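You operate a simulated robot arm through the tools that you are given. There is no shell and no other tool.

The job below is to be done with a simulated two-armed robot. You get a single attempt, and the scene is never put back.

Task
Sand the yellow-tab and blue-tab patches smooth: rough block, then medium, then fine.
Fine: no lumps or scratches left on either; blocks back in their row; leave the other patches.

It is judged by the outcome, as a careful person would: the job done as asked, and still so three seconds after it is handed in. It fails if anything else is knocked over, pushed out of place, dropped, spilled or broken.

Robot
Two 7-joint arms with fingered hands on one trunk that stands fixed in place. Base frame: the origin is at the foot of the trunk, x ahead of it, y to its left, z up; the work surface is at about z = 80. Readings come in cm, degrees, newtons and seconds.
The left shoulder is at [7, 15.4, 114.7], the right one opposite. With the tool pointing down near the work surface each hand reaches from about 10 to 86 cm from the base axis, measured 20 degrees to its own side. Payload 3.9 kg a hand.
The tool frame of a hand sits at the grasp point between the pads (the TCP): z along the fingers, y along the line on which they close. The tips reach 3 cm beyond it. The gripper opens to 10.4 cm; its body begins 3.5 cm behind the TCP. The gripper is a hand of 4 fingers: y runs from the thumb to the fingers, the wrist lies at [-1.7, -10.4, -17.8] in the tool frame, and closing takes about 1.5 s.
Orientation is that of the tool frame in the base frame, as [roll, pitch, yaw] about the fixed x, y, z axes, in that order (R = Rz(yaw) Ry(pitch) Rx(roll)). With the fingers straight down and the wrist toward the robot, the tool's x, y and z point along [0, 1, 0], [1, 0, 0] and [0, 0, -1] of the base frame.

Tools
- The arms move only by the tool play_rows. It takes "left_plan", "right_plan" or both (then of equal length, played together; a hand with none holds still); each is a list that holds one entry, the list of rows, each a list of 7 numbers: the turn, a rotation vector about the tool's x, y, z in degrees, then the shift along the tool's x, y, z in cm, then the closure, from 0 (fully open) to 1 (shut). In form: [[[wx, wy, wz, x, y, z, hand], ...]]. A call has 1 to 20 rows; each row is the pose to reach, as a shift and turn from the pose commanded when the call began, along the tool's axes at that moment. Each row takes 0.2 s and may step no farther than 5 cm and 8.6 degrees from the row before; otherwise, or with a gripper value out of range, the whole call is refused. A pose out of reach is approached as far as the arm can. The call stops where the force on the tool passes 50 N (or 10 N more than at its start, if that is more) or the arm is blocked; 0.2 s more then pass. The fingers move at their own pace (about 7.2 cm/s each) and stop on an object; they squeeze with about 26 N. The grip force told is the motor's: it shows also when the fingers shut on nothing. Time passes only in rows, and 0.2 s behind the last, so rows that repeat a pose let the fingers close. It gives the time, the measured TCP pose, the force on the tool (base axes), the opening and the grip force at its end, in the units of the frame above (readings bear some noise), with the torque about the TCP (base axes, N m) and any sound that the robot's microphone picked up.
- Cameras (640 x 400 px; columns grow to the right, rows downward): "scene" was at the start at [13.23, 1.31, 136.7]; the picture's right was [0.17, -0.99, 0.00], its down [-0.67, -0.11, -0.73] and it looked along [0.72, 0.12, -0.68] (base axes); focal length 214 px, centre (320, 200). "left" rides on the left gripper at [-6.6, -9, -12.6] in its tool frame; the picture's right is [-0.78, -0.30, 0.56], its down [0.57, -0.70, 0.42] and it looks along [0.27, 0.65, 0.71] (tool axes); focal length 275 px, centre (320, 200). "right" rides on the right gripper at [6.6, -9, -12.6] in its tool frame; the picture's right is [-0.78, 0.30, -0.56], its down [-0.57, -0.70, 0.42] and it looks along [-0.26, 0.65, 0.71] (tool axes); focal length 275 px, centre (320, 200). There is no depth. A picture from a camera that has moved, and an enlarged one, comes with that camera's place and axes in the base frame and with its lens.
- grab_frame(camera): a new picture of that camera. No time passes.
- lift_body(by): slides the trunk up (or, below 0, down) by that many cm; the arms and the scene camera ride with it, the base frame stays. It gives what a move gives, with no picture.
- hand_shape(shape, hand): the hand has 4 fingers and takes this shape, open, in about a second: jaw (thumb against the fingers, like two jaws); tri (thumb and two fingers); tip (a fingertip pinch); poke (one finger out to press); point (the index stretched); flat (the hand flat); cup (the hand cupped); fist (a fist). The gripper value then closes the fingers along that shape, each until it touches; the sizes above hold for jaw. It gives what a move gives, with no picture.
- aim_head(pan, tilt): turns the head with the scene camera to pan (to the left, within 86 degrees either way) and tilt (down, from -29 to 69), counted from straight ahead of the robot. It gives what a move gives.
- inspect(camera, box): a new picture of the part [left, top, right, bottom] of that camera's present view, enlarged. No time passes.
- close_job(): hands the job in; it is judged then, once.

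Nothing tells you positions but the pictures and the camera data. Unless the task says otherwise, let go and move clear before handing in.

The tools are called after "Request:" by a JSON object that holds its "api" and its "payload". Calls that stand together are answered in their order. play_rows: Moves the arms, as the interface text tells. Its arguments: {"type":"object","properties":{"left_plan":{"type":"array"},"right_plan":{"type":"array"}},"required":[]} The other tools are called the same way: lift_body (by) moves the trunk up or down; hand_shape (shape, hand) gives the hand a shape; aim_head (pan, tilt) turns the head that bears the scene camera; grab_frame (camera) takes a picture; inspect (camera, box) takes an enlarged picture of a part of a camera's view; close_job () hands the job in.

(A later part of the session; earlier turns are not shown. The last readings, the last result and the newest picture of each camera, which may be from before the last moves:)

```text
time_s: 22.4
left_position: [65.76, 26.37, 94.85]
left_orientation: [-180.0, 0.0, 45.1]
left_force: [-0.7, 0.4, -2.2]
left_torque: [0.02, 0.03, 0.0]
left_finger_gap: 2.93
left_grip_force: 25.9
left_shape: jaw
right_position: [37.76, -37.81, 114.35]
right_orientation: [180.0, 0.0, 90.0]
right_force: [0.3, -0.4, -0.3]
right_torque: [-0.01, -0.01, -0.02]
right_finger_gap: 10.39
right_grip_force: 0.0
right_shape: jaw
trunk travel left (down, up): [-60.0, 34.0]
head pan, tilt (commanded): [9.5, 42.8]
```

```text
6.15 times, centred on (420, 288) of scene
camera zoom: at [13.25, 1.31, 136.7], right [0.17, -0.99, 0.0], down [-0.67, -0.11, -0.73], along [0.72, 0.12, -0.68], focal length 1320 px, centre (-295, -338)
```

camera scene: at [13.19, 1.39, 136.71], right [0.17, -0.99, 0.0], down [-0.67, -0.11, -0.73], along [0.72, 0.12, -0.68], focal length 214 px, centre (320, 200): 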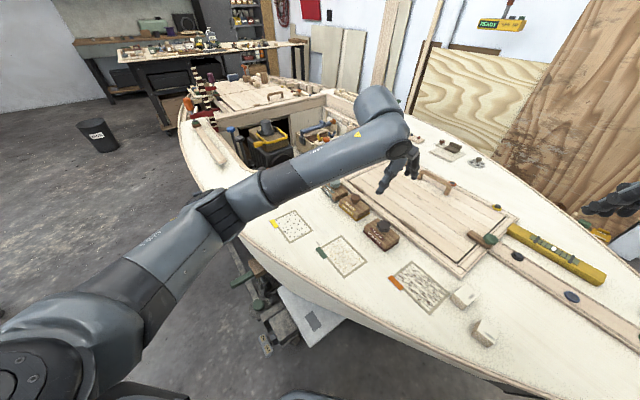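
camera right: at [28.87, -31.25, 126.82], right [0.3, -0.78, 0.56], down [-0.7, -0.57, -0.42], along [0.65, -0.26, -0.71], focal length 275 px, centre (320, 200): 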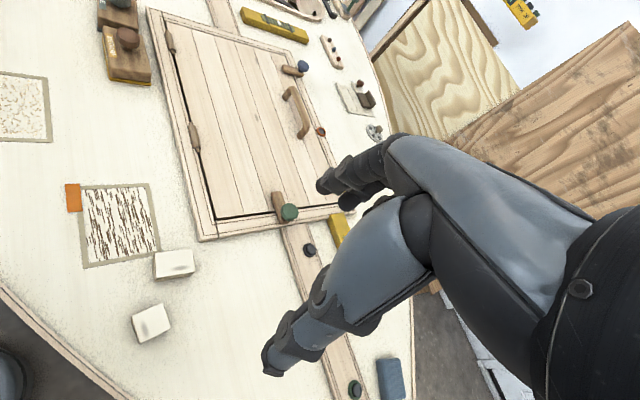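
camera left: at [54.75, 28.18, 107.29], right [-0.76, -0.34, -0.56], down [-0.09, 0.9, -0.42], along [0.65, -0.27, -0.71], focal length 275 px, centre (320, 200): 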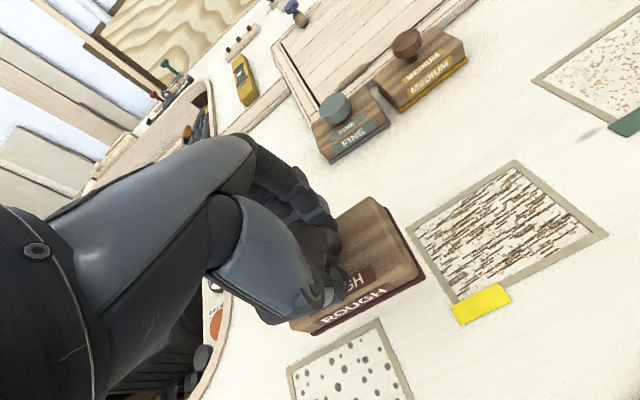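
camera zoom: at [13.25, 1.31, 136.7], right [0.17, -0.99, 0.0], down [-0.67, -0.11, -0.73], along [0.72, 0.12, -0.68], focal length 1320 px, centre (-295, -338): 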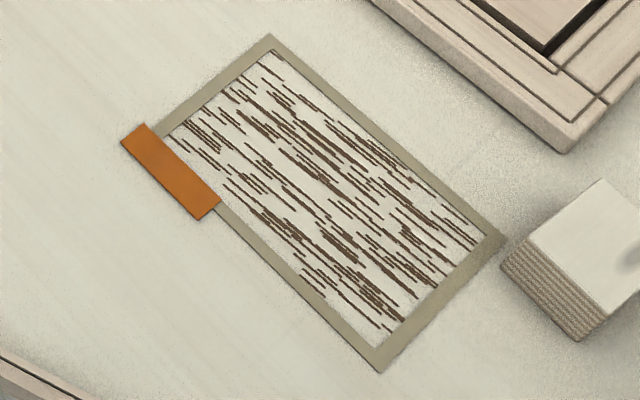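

The lumps are gone, but there are tan specks as well as scratches. I'll look at the green patch up close to understand what those specks are.

Request:
{"api": "inspect", "payload": {"camera": "scene", "box": [312, 230, 372, 282]}}

Request:
{"api": "inspect", "payload": {"camera": "left", "box": [530, 20, 640, 150]}}

Request:
{"api": "inspect", "payload": {"camera": "left", "box": [430, 180, 580, 280]}}

Request:
{"api": "inspect", "payload": {"camera": "left", "box": [280, 320, 420, 400]}}

```text
7.69 times, centred on (342, 256) of scene
camera zoom: at [13.25, 1.31, 136.7], right [0.17, -0.99, 0.0], down [-0.67, -0.11, -0.73], along [0.72, 0.12, -0.68], focal length 1650 px, centre (151, -231)
```

zoom: 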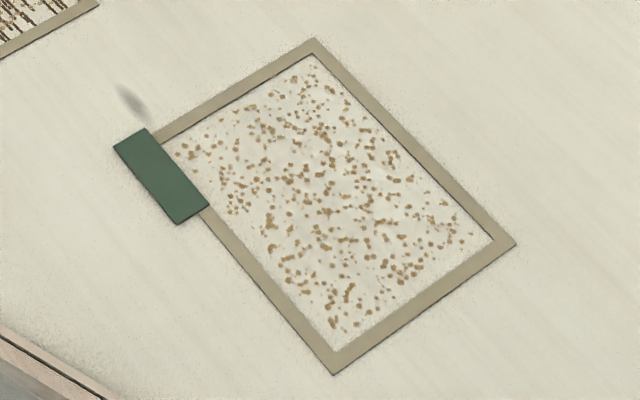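

```text
3.08 times, centred on (585, 85) of left
camera zoom: at [54.75, 28.18, 107.29], right [-0.76, -0.34, -0.56], down [-0.09, 0.9, -0.42], along [0.65, -0.27, -0.71], focal length 847 px, centre (-495, 554)
```

zoom: 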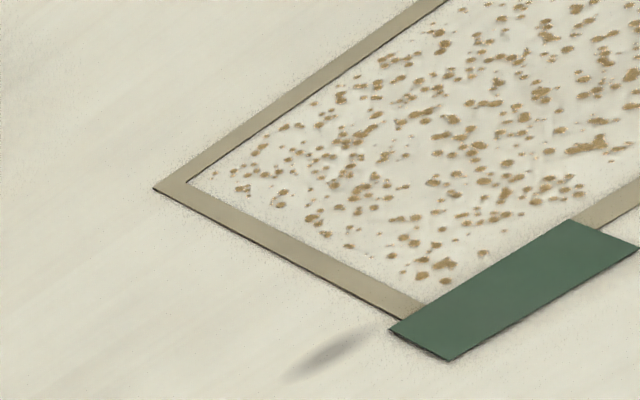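

```text
4.00 times, centred on (505, 230) of left
camera zoom: at [54.75, 28.18, 107.29], right [-0.76, -0.34, -0.56], down [-0.09, 0.9, -0.42], along [0.65, -0.27, -0.71], focal length 1101 px, centre (-420, 80)
```

zoom: 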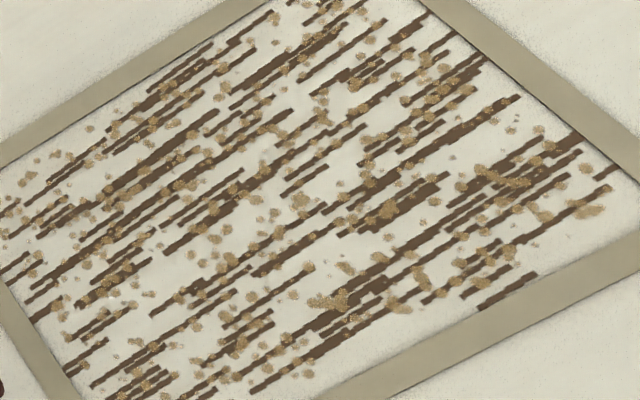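

```text
4.57 times, centred on (350, 360) of left
camera zoom: at [54.75, 28.18, 107.29], right [-0.76, -0.34, -0.56], down [-0.09, 0.9, -0.42], along [0.65, -0.27, -0.71], focal length 1258 px, centre (183, -531)
```

zoom: 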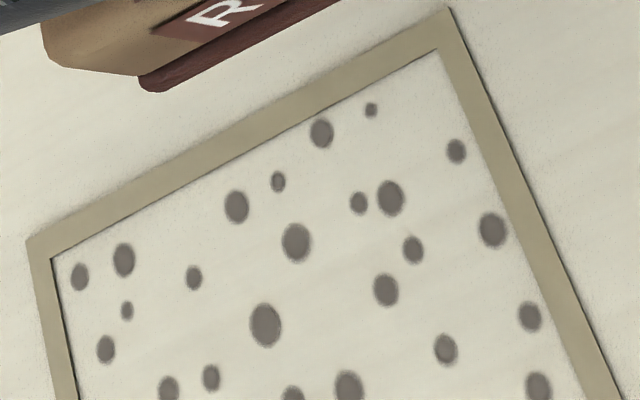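

The specks look like sanding dust; the rough pass on yellow is complete. Next I take the rough block to the blue patch at about (68, 36.9), hovering just above it to check the alignment.

Request:
{"api": "play_rows", "payload": {"left_plan": [[[0, 0, 0, 1.5, -1.2, 0, 1], [0, 0, 0, 4, -3.2, 0, 1], [0, 0, 0, 6.5, -5.2, 0, 1], [0, 0, 0, 7.9, -6.36, 0, 1], [0, 0, 0, 7.9, -6.36, 2.5, 1], [0, 0, 0, 7.9, -6.36, 5, 1], [0, 0, 0, 7.9, -6.36, 6.6, 1], [0, 0, 0, 7.9, -6.36, 7.0, 1], [0, 0, 0, 7.9, -6.36, 7.0, 1]]]}}

Request:
{"api": "inspect", "payload": {"camera": "left", "box": [240, 150, 500, 390]}}

Request:
{"api": "inspect", "payload": {"camera": "scene", "box": [190, 140, 350, 240]}}

```text
time_s: 24.4
left_position: [66.84, 36.56, 88.06]
left_orientation: [179.9, 0.1, 45.0]
left_force: [-1.1, 0.6, -1.7]
left_torque: [-0.03, 0.03, -0.04]
left_finger_gap: 2.89
left_grip_force: 26.3
left_shape: jaw
right_position: [37.73, -37.86, 114.31]
right_orientation: [179.9, 0.0, 90.0]
right_force: [0.0, 0.3, 0.0]
right_torque: [0.01, -0.02, -0.04]
right_finger_gap: 10.38
right_grip_force: 0.1
right_shape: jaw
trunk travel left (down, up): [-60.0, 34.0]
head pan, tilt (commanded): [9.5, 42.8]
```

```text
1.67 times, centred on (370, 270) of left
camera zoom: at [55.8, 38.32, 100.57], right [-0.76, -0.34, -0.56], down [-0.09, 0.9, -0.42], along [0.65, -0.27, -0.71], focal length 459 px, centre (237, 83)
```

zoom: 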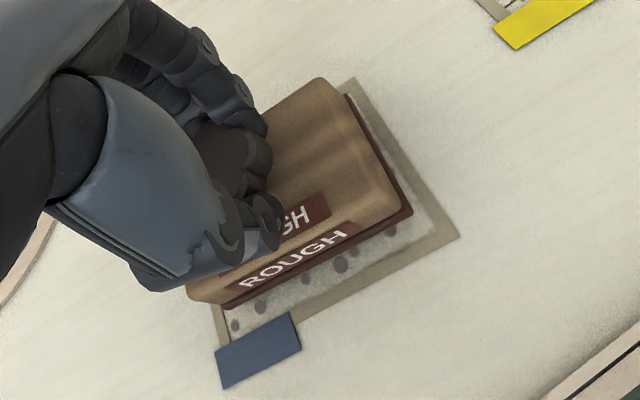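

```text
4.00 times, centred on (270, 190) of scene
camera zoom: at [13.26, 1.32, 136.7], right [0.17, -0.99, 0.0], down [-0.67, -0.11, -0.73], along [0.72, 0.12, -0.68], focal length 858 px, centre (520, 240)
```

zoom: 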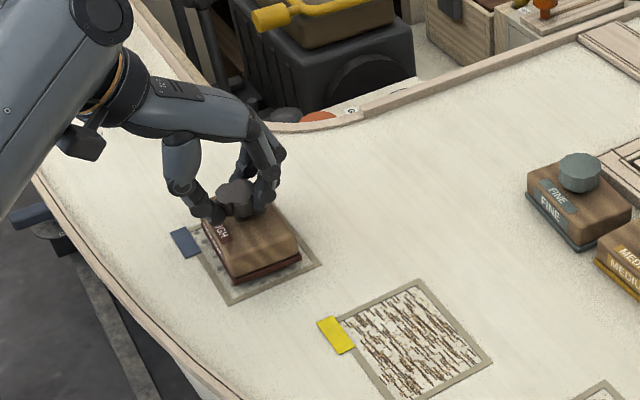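

Alignment over the blue patch matches how it was over yellow. Pressing down and reading the force.

Request:
{"api": "play_rows", "payload": {"left_plan": [[[0, 0, 0, 0, 0, 0.4, 1], [0, 0, 0, 0, 0, 0.7, 1], [0, 0, 0, 0, 0, 0.9, 1], [0, 0, 0, 0, 0, 1.0, 1], [0, 0, 0, 0, 0, 1.0, 1]]]}}

```text
time_s: 25.6
left_position: [66.82, 36.52, 87.34]
left_orientation: [179.9, -0.1, 45.0]
left_force: [-1.1, 0.1, 4.2]
left_torque: [-0.04, -0.21, -0.01]
left_finger_gap: 2.91
left_grip_force: 25.7
left_shape: jaw
right_position: [37.67, -37.99, 114.43]
right_orientation: [180.0, 0.0, 90.0]
right_force: [-0.4, -0.8, 0.1]
right_torque: [0.05, 0.03, 0.0]
right_finger_gap: 10.37
right_grip_force: 0.1
right_shape: jaw
trunk travel left (down, up): [-60.0, 34.0]
head pan, tilt (commanded): [9.5, 42.8]
```

Light contact. I'll add a bit more pressure and run the same raster on the blue patch.

Request:
{"api": "play_rows", "payload": {"left_plan": [[[0, 0, 0, 0, 0, 0.2, 1], [0, 0, 0, 0.6, -0.5, 0.22, 1], [0, 0, 0, 1.2, -1.1, 0.22, 1], [0, 0, 0, 0, -1.1, 0.22, 1], [0, 0, 0, -1.2, -1.1, 0.22, 1], [0, 0, 0, -1.2, -0.5, 0.22, 1], [0, 0, 0, 0, -0.5, 0.22, 1], [0, 0, 0, 1.2, -0.5, 0.22, 1], [0, 0, 0, 1.2, 0, 0.22, 1], [0, 0, 0, 0, 0, 0.22, 1], [0, 0, 0, -1.2, 0, 0.22, 1], [0, 0, 0, -1.2, 0.5, 0.22, 1], [0, 0, 0, 0, 0.5, 0.22, 1], [0, 0, 0, 1.2, 0.5, 0.22, 1], [0, 0, 0, 1.2, 1.1, 0.22, 1], [0, 0, 0, 0, 1.1, 0.22, 1], [0, 0, 0, -1.2, 1.1, 0.22, 1], [0, 0, 0, -1.2, 0.3, 0.22, 1], [0, 0, 0, 0, 0, 0.22, 1]]]}}

Request:
{"api": "play_rows", "payload": {"left_plan": [[[0, 0, 0, 0, 0, -0.8, 1], [0, 0, 0, 0, 0, -3, 1], [0, 0, 0, 0, 2, -6, 1], [0, 0, 0, 0, 6, -8, 1], [0, 0, 0, 0, 9, -8, 1], [0, 0, 0, 0, 10, -8, 1], [0, 0, 0, 0, 10, -8, 1]]]}}

Request:
{"api": "grab_frame", "payload": {"camera": "left"}}

Request:
{"api": "inspect", "payload": {"camera": "scene", "box": [220, 175, 290, 225]}}

```text
time_s: 29.6
left_position: [66.38, 36.27, 87.1]
left_orientation: [180.0, -0.1, 45.0]
left_force: [-1.6, -6.7, 19.2]
left_torque: [-0.3, -0.26, -0.15]
left_finger_gap: 3.02
left_grip_force: 26.0
left_shape: jaw
right_position: [37.47, -38.06, 114.44]
right_orientation: [179.9, -0.1, 90.2]
right_force: [-0.3, 0.5, -0.3]
right_torque: [0.0, 0.0, 0.04]
right_finger_gap: 10.34
right_grip_force: 0.0
right_shape: jaw
trunk travel left (down, up): [-60.0, 34.0]
head pan, tilt (commanded): [9.5, 42.8]
```

```text
time_s: 31.2
left_position: [73.87, 29.41, 94.64]
left_orientation: [-180.0, 0.0, 45.0]
left_force: [0.0, -0.2, -2.3]
left_torque: [0.02, 0.02, -0.03]
left_finger_gap: 2.94
left_grip_force: 26.3
left_shape: jaw
right_position: [37.7, -37.68, 114.31]
right_orientation: [-179.9, 0.0, 90.0]
right_force: [0.8, -0.1, -0.7]
right_torque: [0.0, 0.03, 0.03]
right_finger_gap: 10.38
right_grip_force: 0.1
right_shape: jaw
trunk travel left (down, up): [-60.0, 34.0]
head pan, tilt (commanded): [9.5, 42.8]
```

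```text
taken
camera left: at [62.84, 31.2, 107.13], right [-0.76, -0.34, -0.56], down [-0.09, 0.9, -0.42], along [0.65, -0.27, -0.71], focal length 275 px, centre (320, 200)
```

left: 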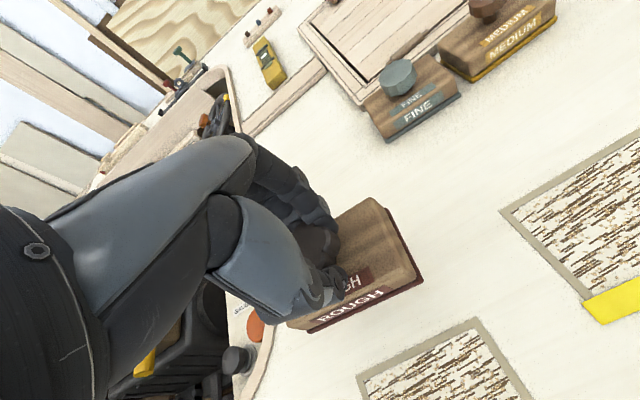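

```text
8.00 times, centred on (255, 200) of scene
camera zoom: at [13.28, 1.33, 136.7], right [0.17, -0.99, 0.0], down [-0.67, -0.11, -0.73], along [0.72, 0.12, -0.68], focal length 1716 px, centre (840, 200)
```

zoom: 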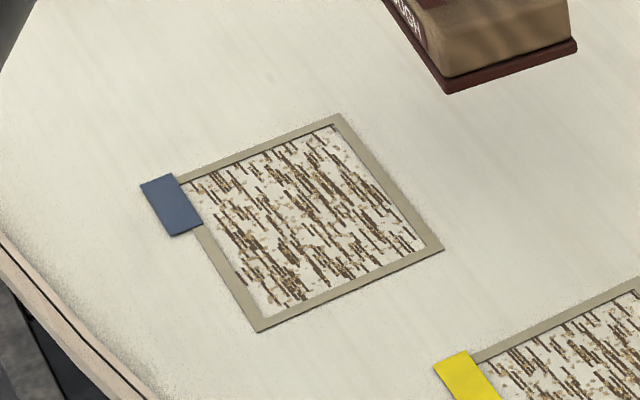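

Both patches are now past the rough stage. A closer check of blue before putting the rough block back.

Request:
{"api": "inspect", "payload": {"camera": "scene", "box": [240, 187, 278, 218]}}

Request:
{"api": "inspect", "payload": {"camera": "left", "box": [340, 310, 520, 400]}}

Request:
{"api": "inspect", "payload": {"camera": "left", "box": [260, 170, 440, 340]}}

```text
12.90 times, centred on (259, 202) of scene
camera zoom: at [13.28, 1.33, 136.7], right [0.17, -0.99, 0.0], down [-0.67, -0.11, -0.73], along [0.72, 0.12, -0.68], focal length 2767 px, centre (1107, 168)
```

zoom: 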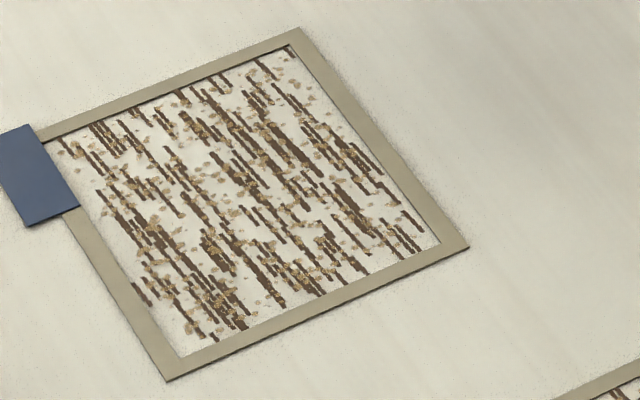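

```text
3.56 times, centred on (430, 355) of left
camera zoom: at [62.84, 31.2, 107.13], right [-0.76, -0.34, -0.56], down [-0.09, 0.9, -0.42], along [0.65, -0.27, -0.71], focal length 979 px, centre (-71, -351)
```

zoom: 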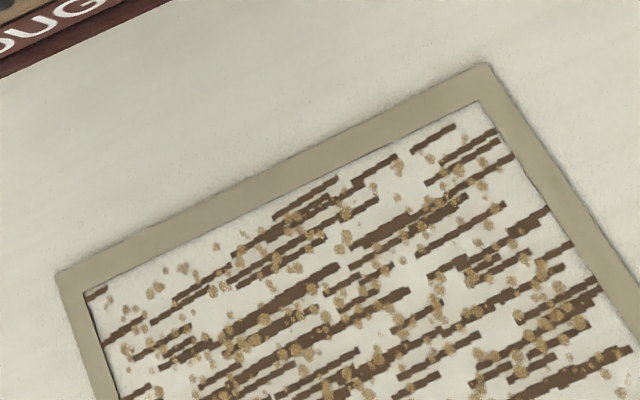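

```text
2.35 times, centred on (350, 255) of left
camera zoom: at [62.84, 31.2, 107.13], right [-0.76, -0.34, -0.56], down [-0.09, 0.9, -0.42], along [0.65, -0.27, -0.71], focal length 648 px, centre (249, 71)
```

zoom: 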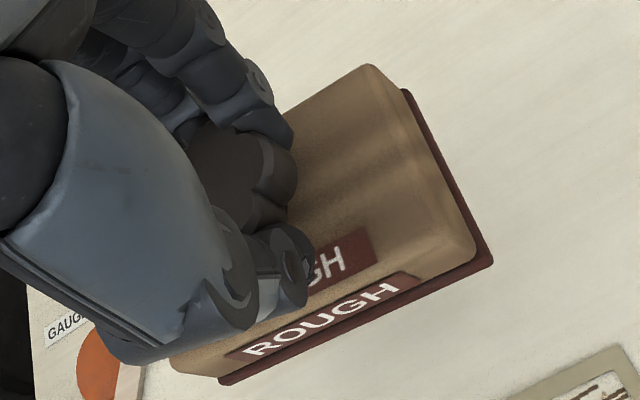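

Blue is fully past the rough stage too. I'll carry the rough block back, high over the other blocks, to above its original spot.

Request:
{"api": "play_rows", "payload": {"left_plan": [[[0, 0, 0, -1.5, 0.7, -1.5, 1], [0, 0, 0, -5, 2.2, -3, 1], [0, 0, 0, -8.6, 3.8, -3.5, 1], [0, 0, 0, -12.3, 5.4, -3.5, 1], [0, 0, 0, -16, 7.05, -3.5, 1], [0, 0, 0, -19.7, 8.7, -3.5, 1], [0, 0, 0, -23.4, 10.3, -3.5, 1], [0, 0, 0, -27.1, 11.95, -3.5, 1], [0, 0, 0, -30.8, 13.6, -3.5, 1], [0, 0, 0, -34.4, 15.2, -3.5, 1], [0, 0, 0, -37.4, 16.5, -3, 1], [0, 0, 0, -39.2, 17.3, -2, 1], [0, 0, 0, -39.45, 17.4, -0.8, 1], [0, 0, 0, -39.45, 17.4, -0.8, 1]]]}}

Request:
{"api": "inspect", "payload": {"camera": "right", "box": [60, 20, 240, 160]}}

```text
time_s: 34.2
left_position: [58.02, -10.81, 95.73]
left_orientation: [-179.9, 0.1, 44.9]
left_force: [0.0, 0.0, -2.2]
left_torque: [-0.03, 0.01, -0.04]
left_finger_gap: 2.89
left_grip_force: 26.3
left_shape: jaw
right_position: [37.83, -37.83, 114.43]
right_orientation: [179.9, 0.0, 90.0]
right_force: [0.3, 0.4, -0.2]
right_torque: [0.0, 0.01, -0.01]
right_finger_gap: 10.38
right_grip_force: 0.1
right_shape: jaw
trunk travel left (down, up): [-60.0, 34.0]
head pan, tilt (commanded): [9.5, 42.8]
```

```text
2.86 times, centred on (150, 90) of right
camera zoom: at [28.86, -31.27, 126.82], right [0.3, -0.78, 0.56], down [-0.7, -0.57, -0.42], along [0.65, -0.26, -0.71], focal length 786 px, centre (806, 514)
```

zoom: 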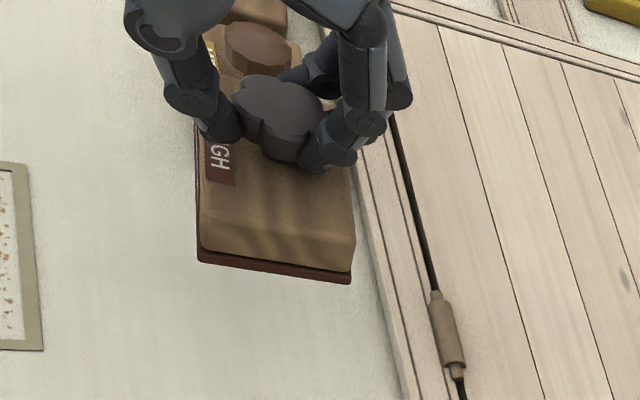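

The block is back above its slot with a tiny yaw slip of about 1.5°. I'll correct that while lowering to just above the deck and compare against the earlier picture.

Request:
{"api": "play_rows", "payload": {"left_plan": [[[0, 0, -0.7, 0, 0, 2, 1], [0, 0, -1.5, 0, 0, 4.5, 1], [0, 0, -1.5, 0, 0, 6.5, 1], [0, 0, -1.5, 0, 0, 7.4, 1], [0, 0, -1.5, 0, 0, 7.8, 1], [0, 0, -1.5, 0, 0, 7.8, 1]]]}}

Request:
{"api": "inspect", "payload": {"camera": "right", "box": [80, 40, 240, 160]}}

```text
time_s: 35.6
left_position: [58.12, -10.72, 87.84]
left_orientation: [-180.0, 0.0, 46.6]
left_force: [-0.3, -0.3, -2.6]
left_torque: [0.02, 0.01, -0.02]
left_finger_gap: 2.87
left_grip_force: 26.1
left_shape: jaw
right_position: [37.81, -37.88, 114.4]
right_orientation: [-179.9, 0.1, 90.0]
right_force: [0.0, 0.3, 0.3]
right_torque: [0.03, 0.03, -0.02]
right_finger_gap: 10.38
right_grip_force: 0.0
right_shape: jaw
trunk travel left (down, up): [-60.0, 34.0]
head pan, tilt (commanded): [9.5, 42.8]
```

```text
3.33 times, centred on (160, 100) of right
camera zoom: at [28.87, -31.26, 126.82], right [0.3, -0.78, 0.56], down [-0.7, -0.57, -0.42], along [0.65, -0.26, -0.71], focal length 918 px, centre (853, 533)
```

zoom: 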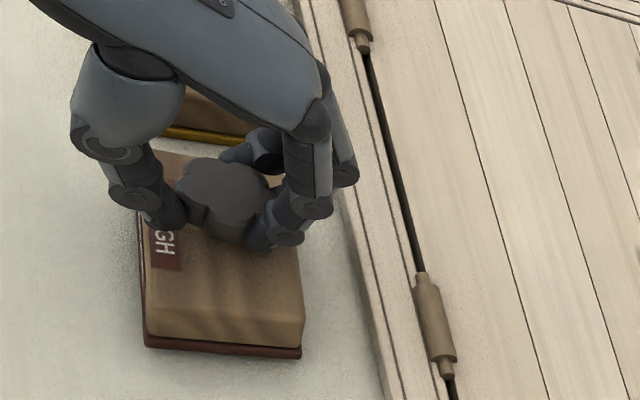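

It's within about 0.3 cm and 1.5° of its original place. A small correction, then set it down.

Request:
{"api": "play_rows", "payload": {"left_plan": [[[0, 0, -1.3, -0.18, 0.1, 0, 1], [0, 0, -1.3, -0.18, 0.1, 0.25, 1], [0, 0, -1.3, -0.18, 0.1, 0.45, 1], [0, 0, -1.3, -0.18, 0.1, 0.5, 1]]]}}

Request:
{"api": "inspect", "payload": {"camera": "right", "box": [80, 40, 240, 160]}}

```text
time_s: 36.6
left_position: [58.07, -10.94, 87.3]
left_orientation: [-179.9, 0.0, 47.9]
left_force: [-0.2, -0.6, 0.6]
left_torque: [0.02, -0.1, -0.01]
left_finger_gap: 2.9
left_grip_force: 26.5
left_shape: jaw
right_position: [37.76, -37.88, 114.44]
right_orientation: [-180.0, 0.0, 90.0]
right_force: [0.7, 0.2, 0.0]
right_torque: [0.02, 0.03, 0.02]
right_finger_gap: 10.36
right_grip_force: 0.1
right_shape: jaw
trunk travel left (down, up): [-60.0, 34.0]
head pan, tilt (commanded): [9.5, 42.8]
```

```text
3.33 times, centred on (160, 100) of right
camera zoom: at [28.82, -31.28, 126.83], right [0.3, -0.78, 0.56], down [-0.7, -0.57, -0.42], along [0.65, -0.26, -0.71], focal length 918 px, centre (853, 533)
```

zoom: 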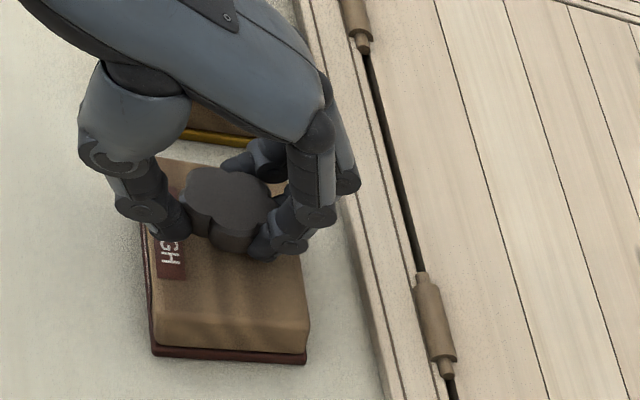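

It sits within a millimetre or two of its original place. Releasing and rising straight up.

Request:
{"api": "play_rows", "payload": {"left_plan": [[[0, 0, 0, 0, 0, 0, 0.7], [0, 0, 0, 0, 0, 0, 0.5], [0, 0, 0, 0, 0, 0, 0.35], [0, 0, 0, 0, 0, 0, 0.25], [0, 0, 0, 0, 0, 0, 0.25], [0, 0, 0, 0, 0, 0, 0.25], [0, 0, 0, 0, 0, -2, 0.25], [0, 0, 0, 0, 0, -5, 0.25], [0, 0, 0, 0, 0, -8, 0.25], [0, 0, 1.2, 0, 0, -10, 0.25], [0, 0, 2.8, 0, 0, -10, 0.25]]]}}

Request:
{"api": "inspect", "payload": {"camera": "right", "box": [80, 40, 240, 160]}}

Request:
{"api": "grab_frame", "payload": {"camera": "left"}}

```text
time_s: 39.0
left_position: [58.25, -10.87, 97.46]
left_orientation: [180.0, 0.0, 45.0]
left_force: [0.7, -0.4, 0.3]
left_torque: [0.01, -0.02, 0.0]
left_finger_gap: 7.77
left_grip_force: 0.1
left_shape: jaw
right_position: [37.79, -37.82, 114.37]
right_orientation: [180.0, 0.0, 90.0]
right_force: [-1.0, 0.1, 0.1]
right_torque: [0.0, 0.03, 0.04]
right_finger_gap: 10.39
right_grip_force: 0.0
right_shape: jaw
trunk travel left (down, up): [-60.0, 34.0]
head pan, tilt (commanded): [9.5, 42.8]
```

```text
3.33 times, centred on (160, 100) of right
camera zoom: at [28.85, -31.25, 126.82], right [0.3, -0.78, 0.56], down [-0.7, -0.57, -0.42], along [0.65, -0.26, -0.71], focal length 918 px, centre (853, 533)
```

zoom: 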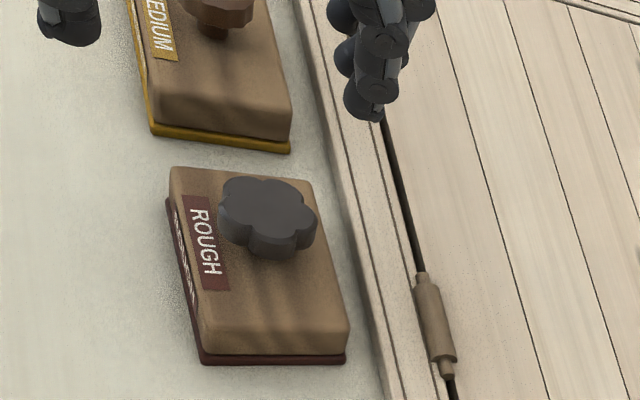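

```text
taken
camera left: at [47.2, -9.03, 109.99], right [-0.76, -0.34, -0.56], down [-0.09, 0.9, -0.42], along [0.65, -0.27, -0.71], focal length 275 px, centre (320, 200)
```

left: 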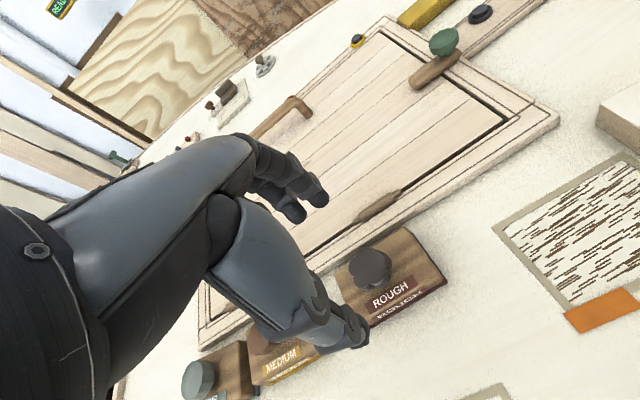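

Opening the fingers dragged the rough block about 1.8 cm toward the hatch, so it needs to go back. I'll re-centre over its knob, now at about (59.7, −11.95), with a narrower opening and check closely.

Request:
{"api": "play_rows", "payload": {"left_plan": [[[0, 0, 0, 0.26, 1.79, 0, 0.33], [0, 0, 0, 0.26, 1.79, 2, 0.36], [0, 0, 0, 0.26, 1.79, 5, 0.36], [0, 0, 0, 0.26, 1.79, 7, 0.36], [0, 0, 0, 0.26, 1.79, 7, 0.36]]]}}

Request:
{"api": "inspect", "payload": {"camera": "right", "box": [80, 40, 240, 160]}}

Request:
{"api": "inspect", "payload": {"camera": "left", "box": [200, 150, 440, 390]}}

Request:
{"api": "inspect", "payload": {"camera": "scene", "box": [330, 170, 450, 260]}}

```text
time_s: 40.2
left_position: [59.8, -12.0, 90.3]
left_orientation: [-180.0, 0.0, 45.0]
left_force: [0.2, 1.0, 0.3]
left_torque: [-0.01, 0.01, -0.01]
left_finger_gap: 6.7
left_grip_force: 0.1
left_shape: jaw
right_position: [37.77, -37.84, 114.29]
right_orientation: [-180.0, 0.0, 90.0]
right_force: [-0.3, 0.5, 0.8]
right_torque: [-0.03, 0.01, 0.02]
right_finger_gap: 10.38
right_grip_force: 0.1
right_shape: jaw
trunk travel left (down, up): [-60.0, 34.0]
head pan, tilt (commanded): [9.5, 42.8]
```

```text
3.33 times, centred on (160, 100) of right
camera zoom: at [28.83, -31.24, 126.83], right [0.3, -0.78, 0.56], down [-0.7, -0.57, -0.42], along [0.65, -0.26, -0.71], focal length 918 px, centre (853, 533)
```

zoom: 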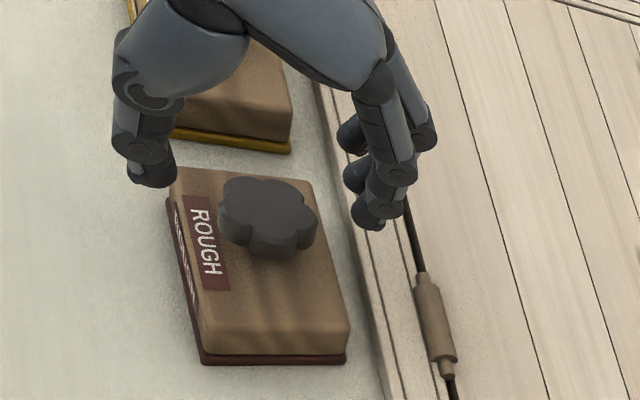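

```text
1.67 times, centred on (320, 270) of left
camera zoom: at [48.69, -10.25, 102.85], right [-0.76, -0.34, -0.56], down [-0.09, 0.9, -0.42], along [0.65, -0.27, -0.71], focal length 459 px, centre (320, 83)
```

zoom: 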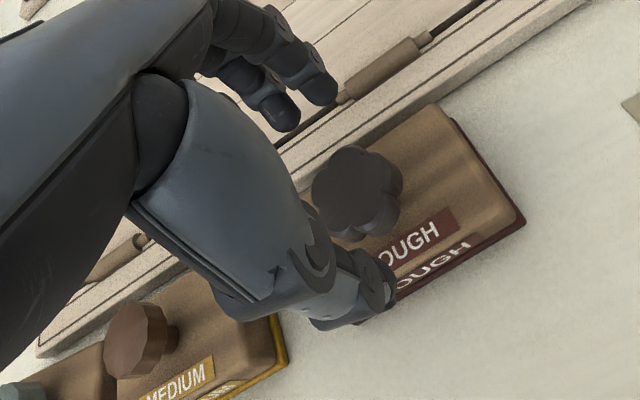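

```text
4.44 times, centred on (390, 215) of scene
camera zoom: at [13.21, 1.3, 136.71], right [0.17, -0.99, 0.0], down [-0.67, -0.11, -0.73], along [0.72, 0.12, -0.68], focal length 953 px, centre (9, 133)
```

zoom: 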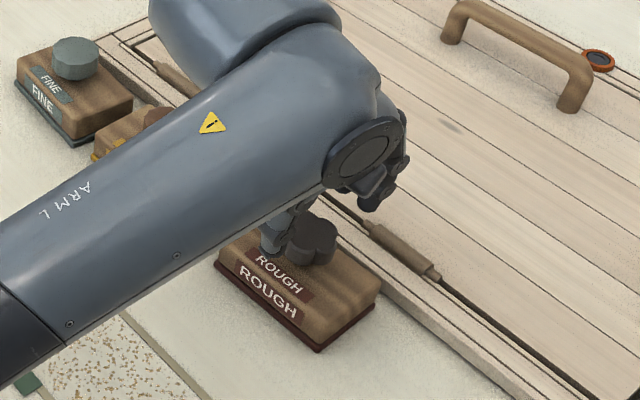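

The knob is well centred between thumb and fingers. Descending the last bit and closing.

Request:
{"api": "play_rows", "payload": {"left_plan": [[[0, 0, 0, 0, 0.2, 1.5, 0.36], [0, 0, 0, 0, 0.2, 2.8, 0.36], [0, 0, 0, 0, 0.2, 2.8, 0.5], [0, 0, 0, 0, 0.2, 2.8, 0.65], [0, 0, 0, 0, 0.2, 2.8, 0.8], [0, 0, 0, 0, 0.2, 2.8, 1], [0, 0, 0, 0, 0.2, 2.8, 1], [0, 0, 0, 0, 0.2, 2.8, 1]]]}}

Request:
{"api": "inspect", "payload": {"camera": "right", "box": [100, 40, 220, 160]}}

Request:
{"api": "inspect", "payload": {"camera": "left", "box": [200, 150, 440, 390]}}

```text
time_s: 42.0
left_position: [59.92, -12.07, 87.52]
left_orientation: [180.0, 0.0, 45.0]
left_force: [-0.4, 0.0, -0.4]
left_torque: [-0.03, -0.03, -0.02]
left_finger_gap: 2.86
left_grip_force: 26.1
left_shape: jaw
right_position: [37.71, -37.86, 114.33]
right_orientation: [179.9, 0.0, 90.1]
right_force: [0.3, 0.1, -0.4]
right_torque: [-0.03, -0.01, -0.02]
right_finger_gap: 10.37
right_grip_force: 0.0
right_shape: jaw
trunk travel left (down, up): [-60.0, 34.0]
head pan, tilt (commanded): [9.5, 42.8]
```

```text
3.33 times, centred on (160, 100) of right
camera zoom: at [28.85, -31.28, 126.82], right [0.3, -0.78, 0.56], down [-0.7, -0.57, -0.42], along [0.65, -0.26, -0.71], focal length 918 px, centre (853, 533)
```

zoom: 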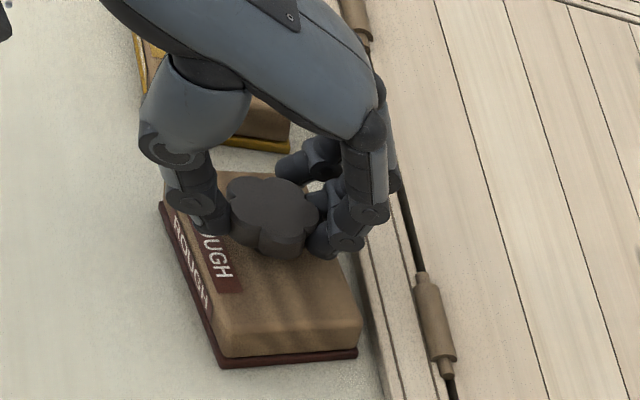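

```text
1.67 times, centred on (320, 270) of left
camera zoom: at [48.88, -10.34, 100.06], right [-0.76, -0.34, -0.56], down [-0.09, 0.9, -0.42], along [0.65, -0.27, -0.71], focal length 459 px, centre (320, 83)
```

zoom: 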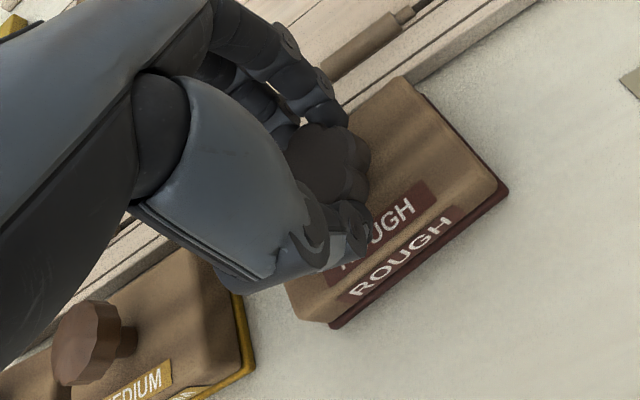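

The lobed knob let the block twist about 9° as the fingers closed. I'll lift slightly, rotate and shift it back over its slot, and compare with the original picture before setting it down.

Request:
{"api": "play_rows", "payload": {"left_plan": [[[0, 0, 0, 0, 0, -0.6, 1], [0, 0, 0, 0, 0, -1.5, 1], [0, 0, 3, -0.1, -0.7, -1.5, 1], [0, 0, 6, -0.25, -1.4, -1.5, 1], [0, 0, 9.5, -0.39, -2.1, -1.5, 1], [0, 0, 9.5, -0.39, -2.1, -0.6, 1], [0, 0, 9.5, -0.39, -2.1, -0.3, 1], [0, 0, 9.5, -0.39, -2.1, -0.3, 1]]]}}

Request:
{"api": "inspect", "payload": {"camera": "right", "box": [100, 40, 220, 160]}}

```text
time_s: 43.8
left_position: [58.08, -11.0, 87.77]
left_orientation: [179.9, 0.0, 35.6]
left_force: [-0.1, -0.2, -2.0]
left_torque: [0.03, 0.0, 0.01]
left_finger_gap: 2.83
left_grip_force: 25.6
left_shape: jaw
right_position: [37.74, -37.87, 114.42]
right_orientation: [-180.0, 0.0, 90.0]
right_force: [0.2, 0.5, 0.2]
right_torque: [-0.03, 0.06, -0.05]
right_finger_gap: 10.38
right_grip_force: 0.0
right_shape: jaw
trunk travel left (down, up): [-60.0, 34.0]
head pan, tilt (commanded): [9.5, 42.8]
```

```text
3.33 times, centred on (160, 100) of right
camera zoom: at [28.87, -31.26, 126.82], right [0.3, -0.78, 0.56], down [-0.7, -0.57, -0.42], along [0.65, -0.26, -0.71], focal length 918 px, centre (853, 533)
```

zoom: 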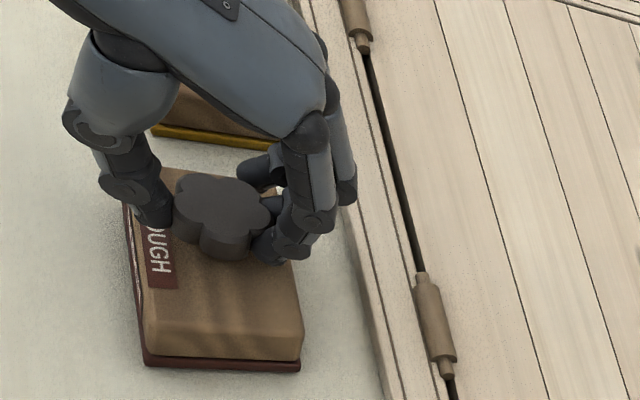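

Nearly there: needs about 0.75 cm along the row and about 1.3° of yaw. Correcting, then setting down.

Request:
{"api": "play_rows", "payload": {"left_plan": [[[0, 0, -0.6, 0.4, 0.05, 0, 1], [0, 0, -1.3, 0.76, 0.09, 0, 1], [0, 0, -1.3, 0.76, 0.09, 0.25, 1], [0, 0, -1.3, 0.76, 0.09, 0.42, 1], [0, 0, -1.3, 0.76, 0.09, 0.42, 1]]]}}

Request:
{"api": "inspect", "payload": {"camera": "right", "box": [100, 40, 220, 160]}}

Request:
{"api": "inspect", "payload": {"camera": "left", "box": [220, 180, 380, 320]}}

```text
time_s: 45.0
left_position: [58.75, -10.52, 87.6]
left_orientation: [180.0, -0.1, 36.8]
left_force: [-0.5, 0.6, 4.3]
left_torque: [-0.05, -0.04, -0.01]
left_finger_gap: 2.84
left_grip_force: 25.8
left_shape: jaw
right_position: [37.67, -37.93, 114.5]
right_orientation: [180.0, -0.1, 89.9]
right_force: [-1.3, -0.7, -1.0]
right_torque: [0.04, 0.03, 0.02]
right_finger_gap: 10.41
right_grip_force: 0.0
right_shape: jaw
trunk travel left (down, up): [-60.0, 34.0]
head pan, tilt (commanded): [9.5, 42.8]
```

```text
3.33 times, centred on (160, 100) of right
camera zoom: at [28.76, -31.23, 126.86], right [0.3, -0.78, 0.56], down [-0.7, -0.57, -0.43], along [0.65, -0.26, -0.71], focal length 918 px, centre (853, 533)
```

zoom: 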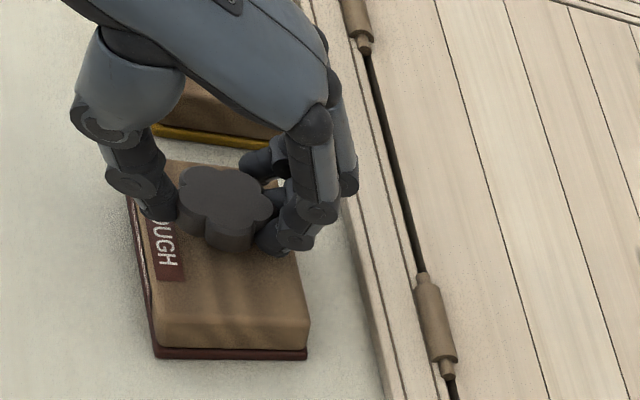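

```text
2.86 times, centred on (300, 250) of left
camera zoom: at [48.01, -7.12, 99.96], right [-0.8, -0.23, -0.56], down [0.04, 0.9, -0.43], along [0.6, -0.36, -0.71], focal length 786 px, centre (377, 57)
```

zoom: 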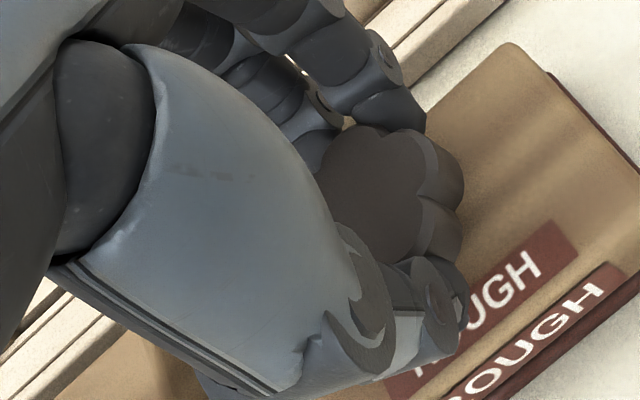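

Placement matches the original. Now I'll release in small steps, moving the hand toward the thumb side as it opens so the fingers don't drag the knob, and watch the block.

Request:
{"api": "play_rows", "payload": {"left_plan": [[[0, 0, 0, 0, 0, -0.12, 1], [0, 0, 0, 0, -0.05, -0.12, 0.71], [0, 0, 0, 0, -0.12, -0.12, 0.69], [0, 0, 0, 0, -0.25, -0.12, 0.67], [0, 0, 0, 0, -0.25, -0.12, 0.67]]]}}

Request:
{"api": "inspect", "payload": {"camera": "right", "box": [100, 40, 220, 160]}}

Request:
{"api": "inspect", "payload": {"camera": "left", "box": [220, 180, 380, 320]}}

```text
time_s: 46.2
left_position: [58.52, -10.34, 87.48]
left_orientation: [179.9, 0.1, 36.8]
left_force: [0.8, 0.4, 1.3]
left_torque: [-0.03, -0.04, 0.05]
left_finger_gap: 3.45
left_grip_force: 0.1
left_shape: jaw
right_position: [37.8, -37.89, 114.47]
right_orientation: [-180.0, -0.1, 89.9]
right_force: [0.7, 0.1, 0.7]
right_torque: [0.0, 0.02, -0.02]
right_finger_gap: 10.35
right_grip_force: 0.1
right_shape: jaw
trunk travel left (down, up): [-60.0, 34.0]
head pan, tilt (commanded): [9.5, 42.8]
```

```text
3.33 times, centred on (160, 100) of right
camera zoom: at [28.84, -31.26, 126.82], right [0.3, -0.78, 0.56], down [-0.7, -0.57, -0.42], along [0.65, -0.26, -0.71], focal length 918 px, centre (853, 533)
```

zoom: 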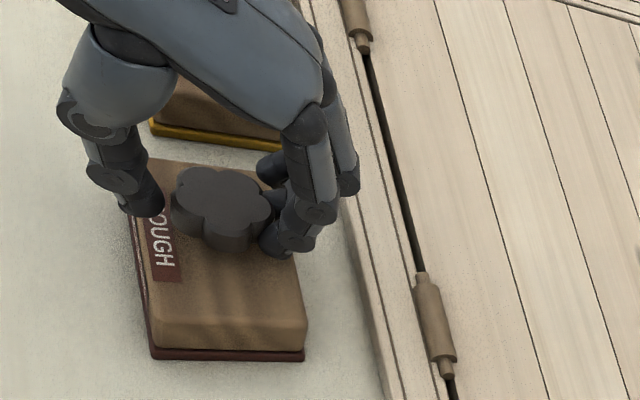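

```text
2.86 times, centred on (300, 250) of left
camera zoom: at [47.89, -7.07, 100.0], right [-0.8, -0.23, -0.56], down [0.04, 0.9, -0.42], along [0.6, -0.36, -0.71], focal length 786 px, centre (377, 57)
```

zoom: 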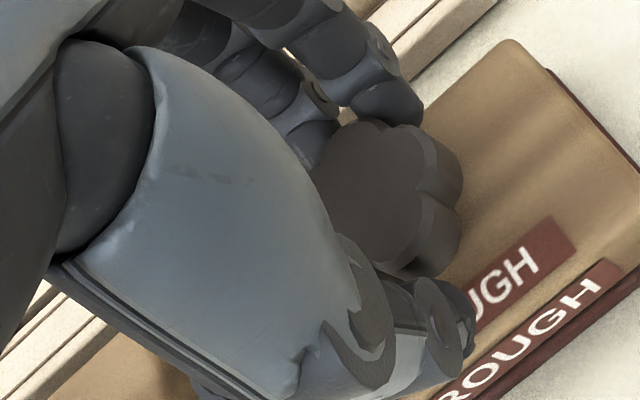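

The block barely moved. Thumb is free; I'll open a bit further and watch for drag from the fingers.

Request:
{"api": "play_rows", "payload": {"left_plan": [[[0, 0, 0, 0, 0, 0, 0.64], [0, 0, 0, 0, 0, 0, 0.6], [0, 0, 0, 0, 0, 0, 0.6]]]}}

Request:
{"api": "inspect", "payload": {"camera": "right", "box": [100, 40, 220, 160]}}

Request:
{"api": "inspect", "payload": {"camera": "left", "box": [220, 180, 380, 320]}}

```text
time_s: 47.0
left_position: [58.49, -10.46, 87.66]
left_orientation: [180.0, 0.0, 36.8]
left_force: [-0.3, 0.7, 0.0]
left_torque: [0.0, 0.03, -0.01]
left_finger_gap: 4.12
left_grip_force: 0.0
left_shape: jaw
right_position: [37.67, -37.91, 114.3]
right_orientation: [179.9, 0.0, 90.0]
right_force: [-0.6, 0.5, -0.5]
right_torque: [-0.02, 0.01, 0.02]
right_finger_gap: 10.4
right_grip_force: 0.1
right_shape: jaw
trunk travel left (down, up): [-60.0, 34.0]
head pan, tilt (commanded): [9.5, 42.8]
```

```text
3.33 times, centred on (160, 100) of right
camera zoom: at [28.83, -31.27, 126.82], right [0.3, -0.78, 0.56], down [-0.7, -0.57, -0.42], along [0.65, -0.26, -0.71], focal length 918 px, centre (853, 533)
```

zoom: 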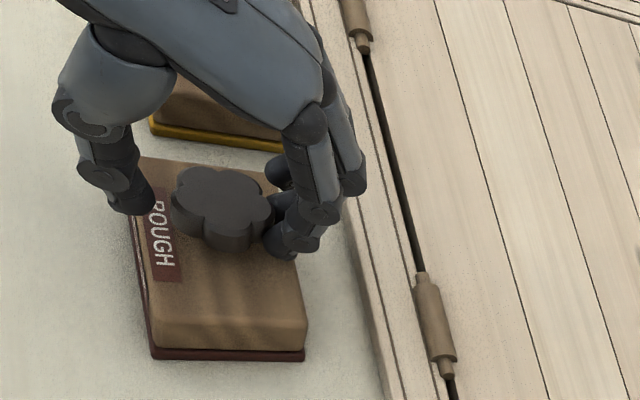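

```text
2.86 times, centred on (300, 250) of left
camera zoom: at [47.88, -7.07, 100.01], right [-0.8, -0.23, -0.56], down [0.04, 0.9, -0.42], along [0.6, -0.36, -0.71], focal length 786 px, centre (377, 57)
```

zoom: 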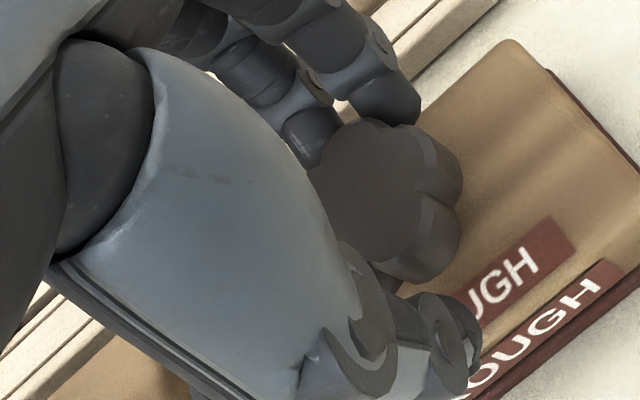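

No drag so far. Opening further to clear the knob's head, then rising slowly.

Request:
{"api": "play_rows", "payload": {"left_plan": [[[0, 0, 0, 0, 0.1, 0, 0.55], [0, 0, 0, 0, 0.15, 0, 0.5], [0, 0, 0, 0, 0.15, 0, 0.5]]]}}

Request:
{"api": "inspect", "payload": {"camera": "right", "box": [100, 40, 220, 160]}}

Request:
{"api": "inspect", "payload": {"camera": "left", "box": [220, 180, 380, 320]}}

```text
time_s: 47.8
left_position: [58.72, -10.64, 87.53]
left_orientation: [-180.0, 0.1, 36.8]
left_force: [0.4, 0.0, 0.4]
left_torque: [-0.02, 0.04, 0.0]
left_finger_gap: 5.15
left_grip_force: 0.1
left_shape: jaw
right_position: [37.8, -37.81, 114.41]
right_orientation: [-179.9, 0.1, 90.0]
right_force: [-0.5, -0.2, 0.5]
right_torque: [0.02, 0.01, 0.01]
right_finger_gap: 10.36
right_grip_force: 0.0
right_shape: jaw
trunk travel left (down, up): [-60.0, 34.0]
head pan, tilt (commanded): [9.5, 42.8]
```

```text
3.33 times, centred on (160, 100) of right
camera zoom: at [28.84, -31.26, 126.82], right [0.3, -0.78, 0.56], down [-0.7, -0.57, -0.42], along [0.65, -0.26, -0.71], focal length 918 px, centre (853, 533)
```

zoom: 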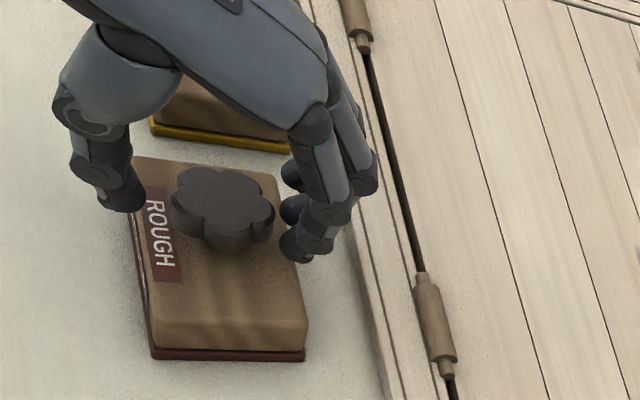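

```text
2.86 times, centred on (300, 250) of left
camera zoom: at [48.0, -7.19, 100.05], right [-0.8, -0.23, -0.56], down [0.04, 0.9, -0.42], along [0.6, -0.36, -0.71], focal length 786 px, centre (377, 57)
```

zoom: 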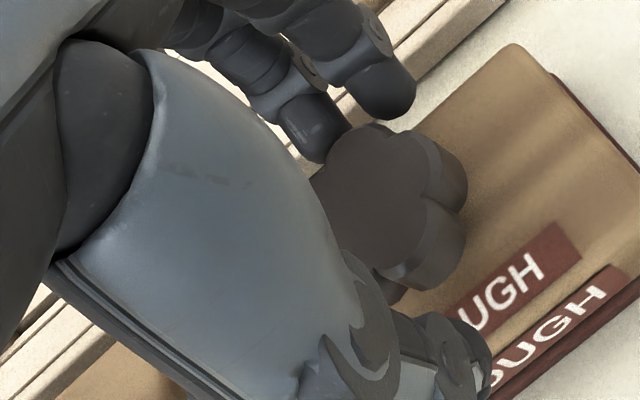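

Both sides are clear of the knob. Rising straight up.

Request:
{"api": "play_rows", "payload": {"left_plan": [[[0, 0, 0, 0, 0, -0.8, 0.5], [0, 0, 0, 0, 0, -2, 0.48], [0, 0, 0, 0, 0, -4, 0.4], [0, 0, 0, 0, 0, -6, 0.3], [0, 0, 0, 0, 0, -7, 0.3]]]}}

Request:
{"api": "inspect", "payload": {"camera": "right", "box": [100, 40, 220, 160]}}

```text
time_s: 49.0
left_position: [58.57, -10.66, 94.77]
left_orientation: [179.9, 0.0, 36.8]
left_force: [-0.8, -0.3, -0.2]
left_torque: [0.01, 0.03, 0.01]
left_finger_gap: 7.26
left_grip_force: 0.0
left_shape: jaw
right_position: [37.78, -37.86, 114.45]
right_orientation: [180.0, 0.0, 90.0]
right_force: [-0.6, 0.0, -0.8]
right_torque: [-0.04, -0.02, -0.01]
right_finger_gap: 10.38
right_grip_force: 0.0
right_shape: jaw
trunk travel left (down, up): [-60.0, 34.0]
head pan, tilt (commanded): [9.5, 42.8]
```

```text
3.33 times, centred on (160, 100) of right
camera zoom: at [28.83, -31.27, 126.82], right [0.3, -0.78, 0.56], down [-0.7, -0.57, -0.42], along [0.65, -0.26, -0.71], focal length 918 px, centre (853, 533)
```

zoom: 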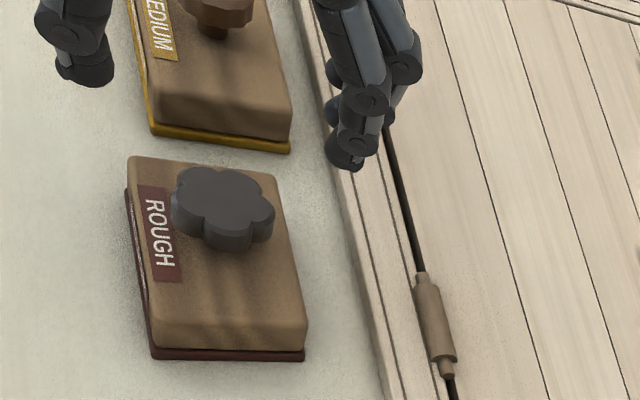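

The rough block is back exactly in its place. Next I hover over the medium block's knob at about (69.9, −1.4), squaring the hand to 45° again.

Request:
{"api": "play_rows", "payload": {"left_plan": [[[0, 0, -2, 2.5, -0.1, -0.5, 0.3], [0, 0, -4, 6, -0.3, -1, 0.28], [0, 0, -6, 10, -0.5, -1, 0.25], [0, 0, -8.2, 13.3, -0.65, -0.5, 0.25], [0, 0, -8.2, 14.62, -0.68, 0, 0.25], [0, 0, -8.2, 14.62, -0.68, 0.5, 0.25], [0, 0, -8.2, 14.62, -0.68, 0.5, 0.25]]]}}

Request:
{"api": "grab_frame", "payload": {"camera": "left"}}

Request:
{"api": "inspect", "payload": {"camera": "right", "box": [80, 0, 240, 110]}}

Request:
{"api": "inspect", "payload": {"camera": "scene", "box": [310, 160, 430, 250]}}

```text
time_s: 50.6
left_position: [69.99, -1.07, 94.04]
left_orientation: [179.9, 0.1, 45.1]
left_force: [-0.1, -0.4, 0.2]
left_torque: [-0.04, 0.0, 0.02]
left_finger_gap: 7.75
left_grip_force: 0.0
left_shape: jaw
right_position: [37.77, -37.83, 114.35]
right_orientation: [-180.0, -0.1, 90.0]
right_force: [0.9, -1.2, 0.3]
right_torque: [0.02, 0.02, -0.03]
right_finger_gap: 10.35
right_grip_force: 0.2
right_shape: jaw
trunk travel left (down, up): [-60.0, 34.0]
head pan, tilt (commanded): [9.5, 42.8]
```

```text
taken
camera left: at [58.97, 0.64, 106.46], right [-0.76, -0.34, -0.56], down [-0.09, 0.9, -0.42], along [0.65, -0.27, -0.71], focal length 275 px, centre (320, 200)
```

left: 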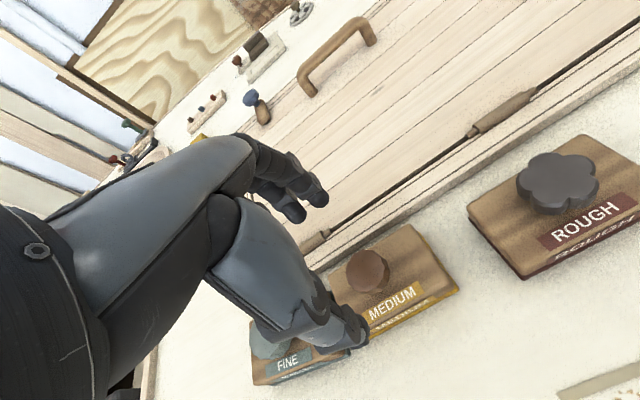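

```text
3.64 times, centred on (160, 55) of right
camera zoom: at [28.84, -31.25, 126.83], right [0.3, -0.78, 0.56], down [-0.7, -0.57, -0.42], along [0.65, -0.26, -0.71], focal length 1001 px, centre (902, 727)
```

zoom: 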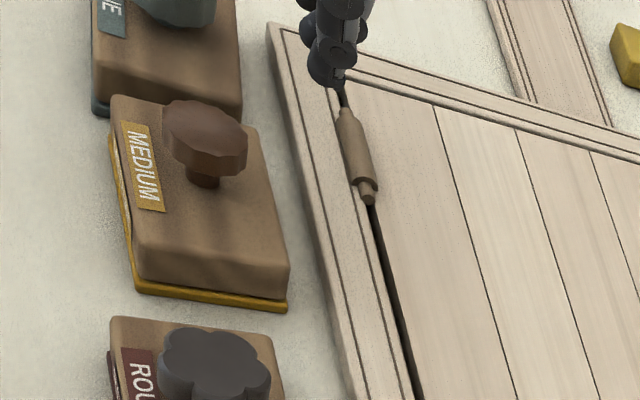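

```text
4.44 times, centred on (370, 205) of scene
camera zoom: at [13.23, 1.28, 136.7], right [0.17, -0.99, 0.0], down [-0.67, -0.11, -0.73], along [0.72, 0.12, -0.68], focal length 953 px, centre (98, 178)
```

zoom: 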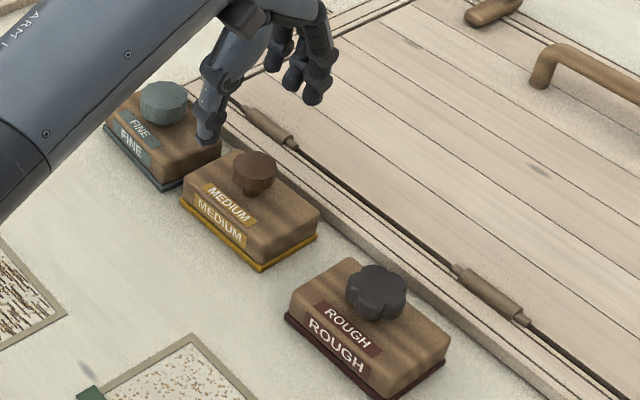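

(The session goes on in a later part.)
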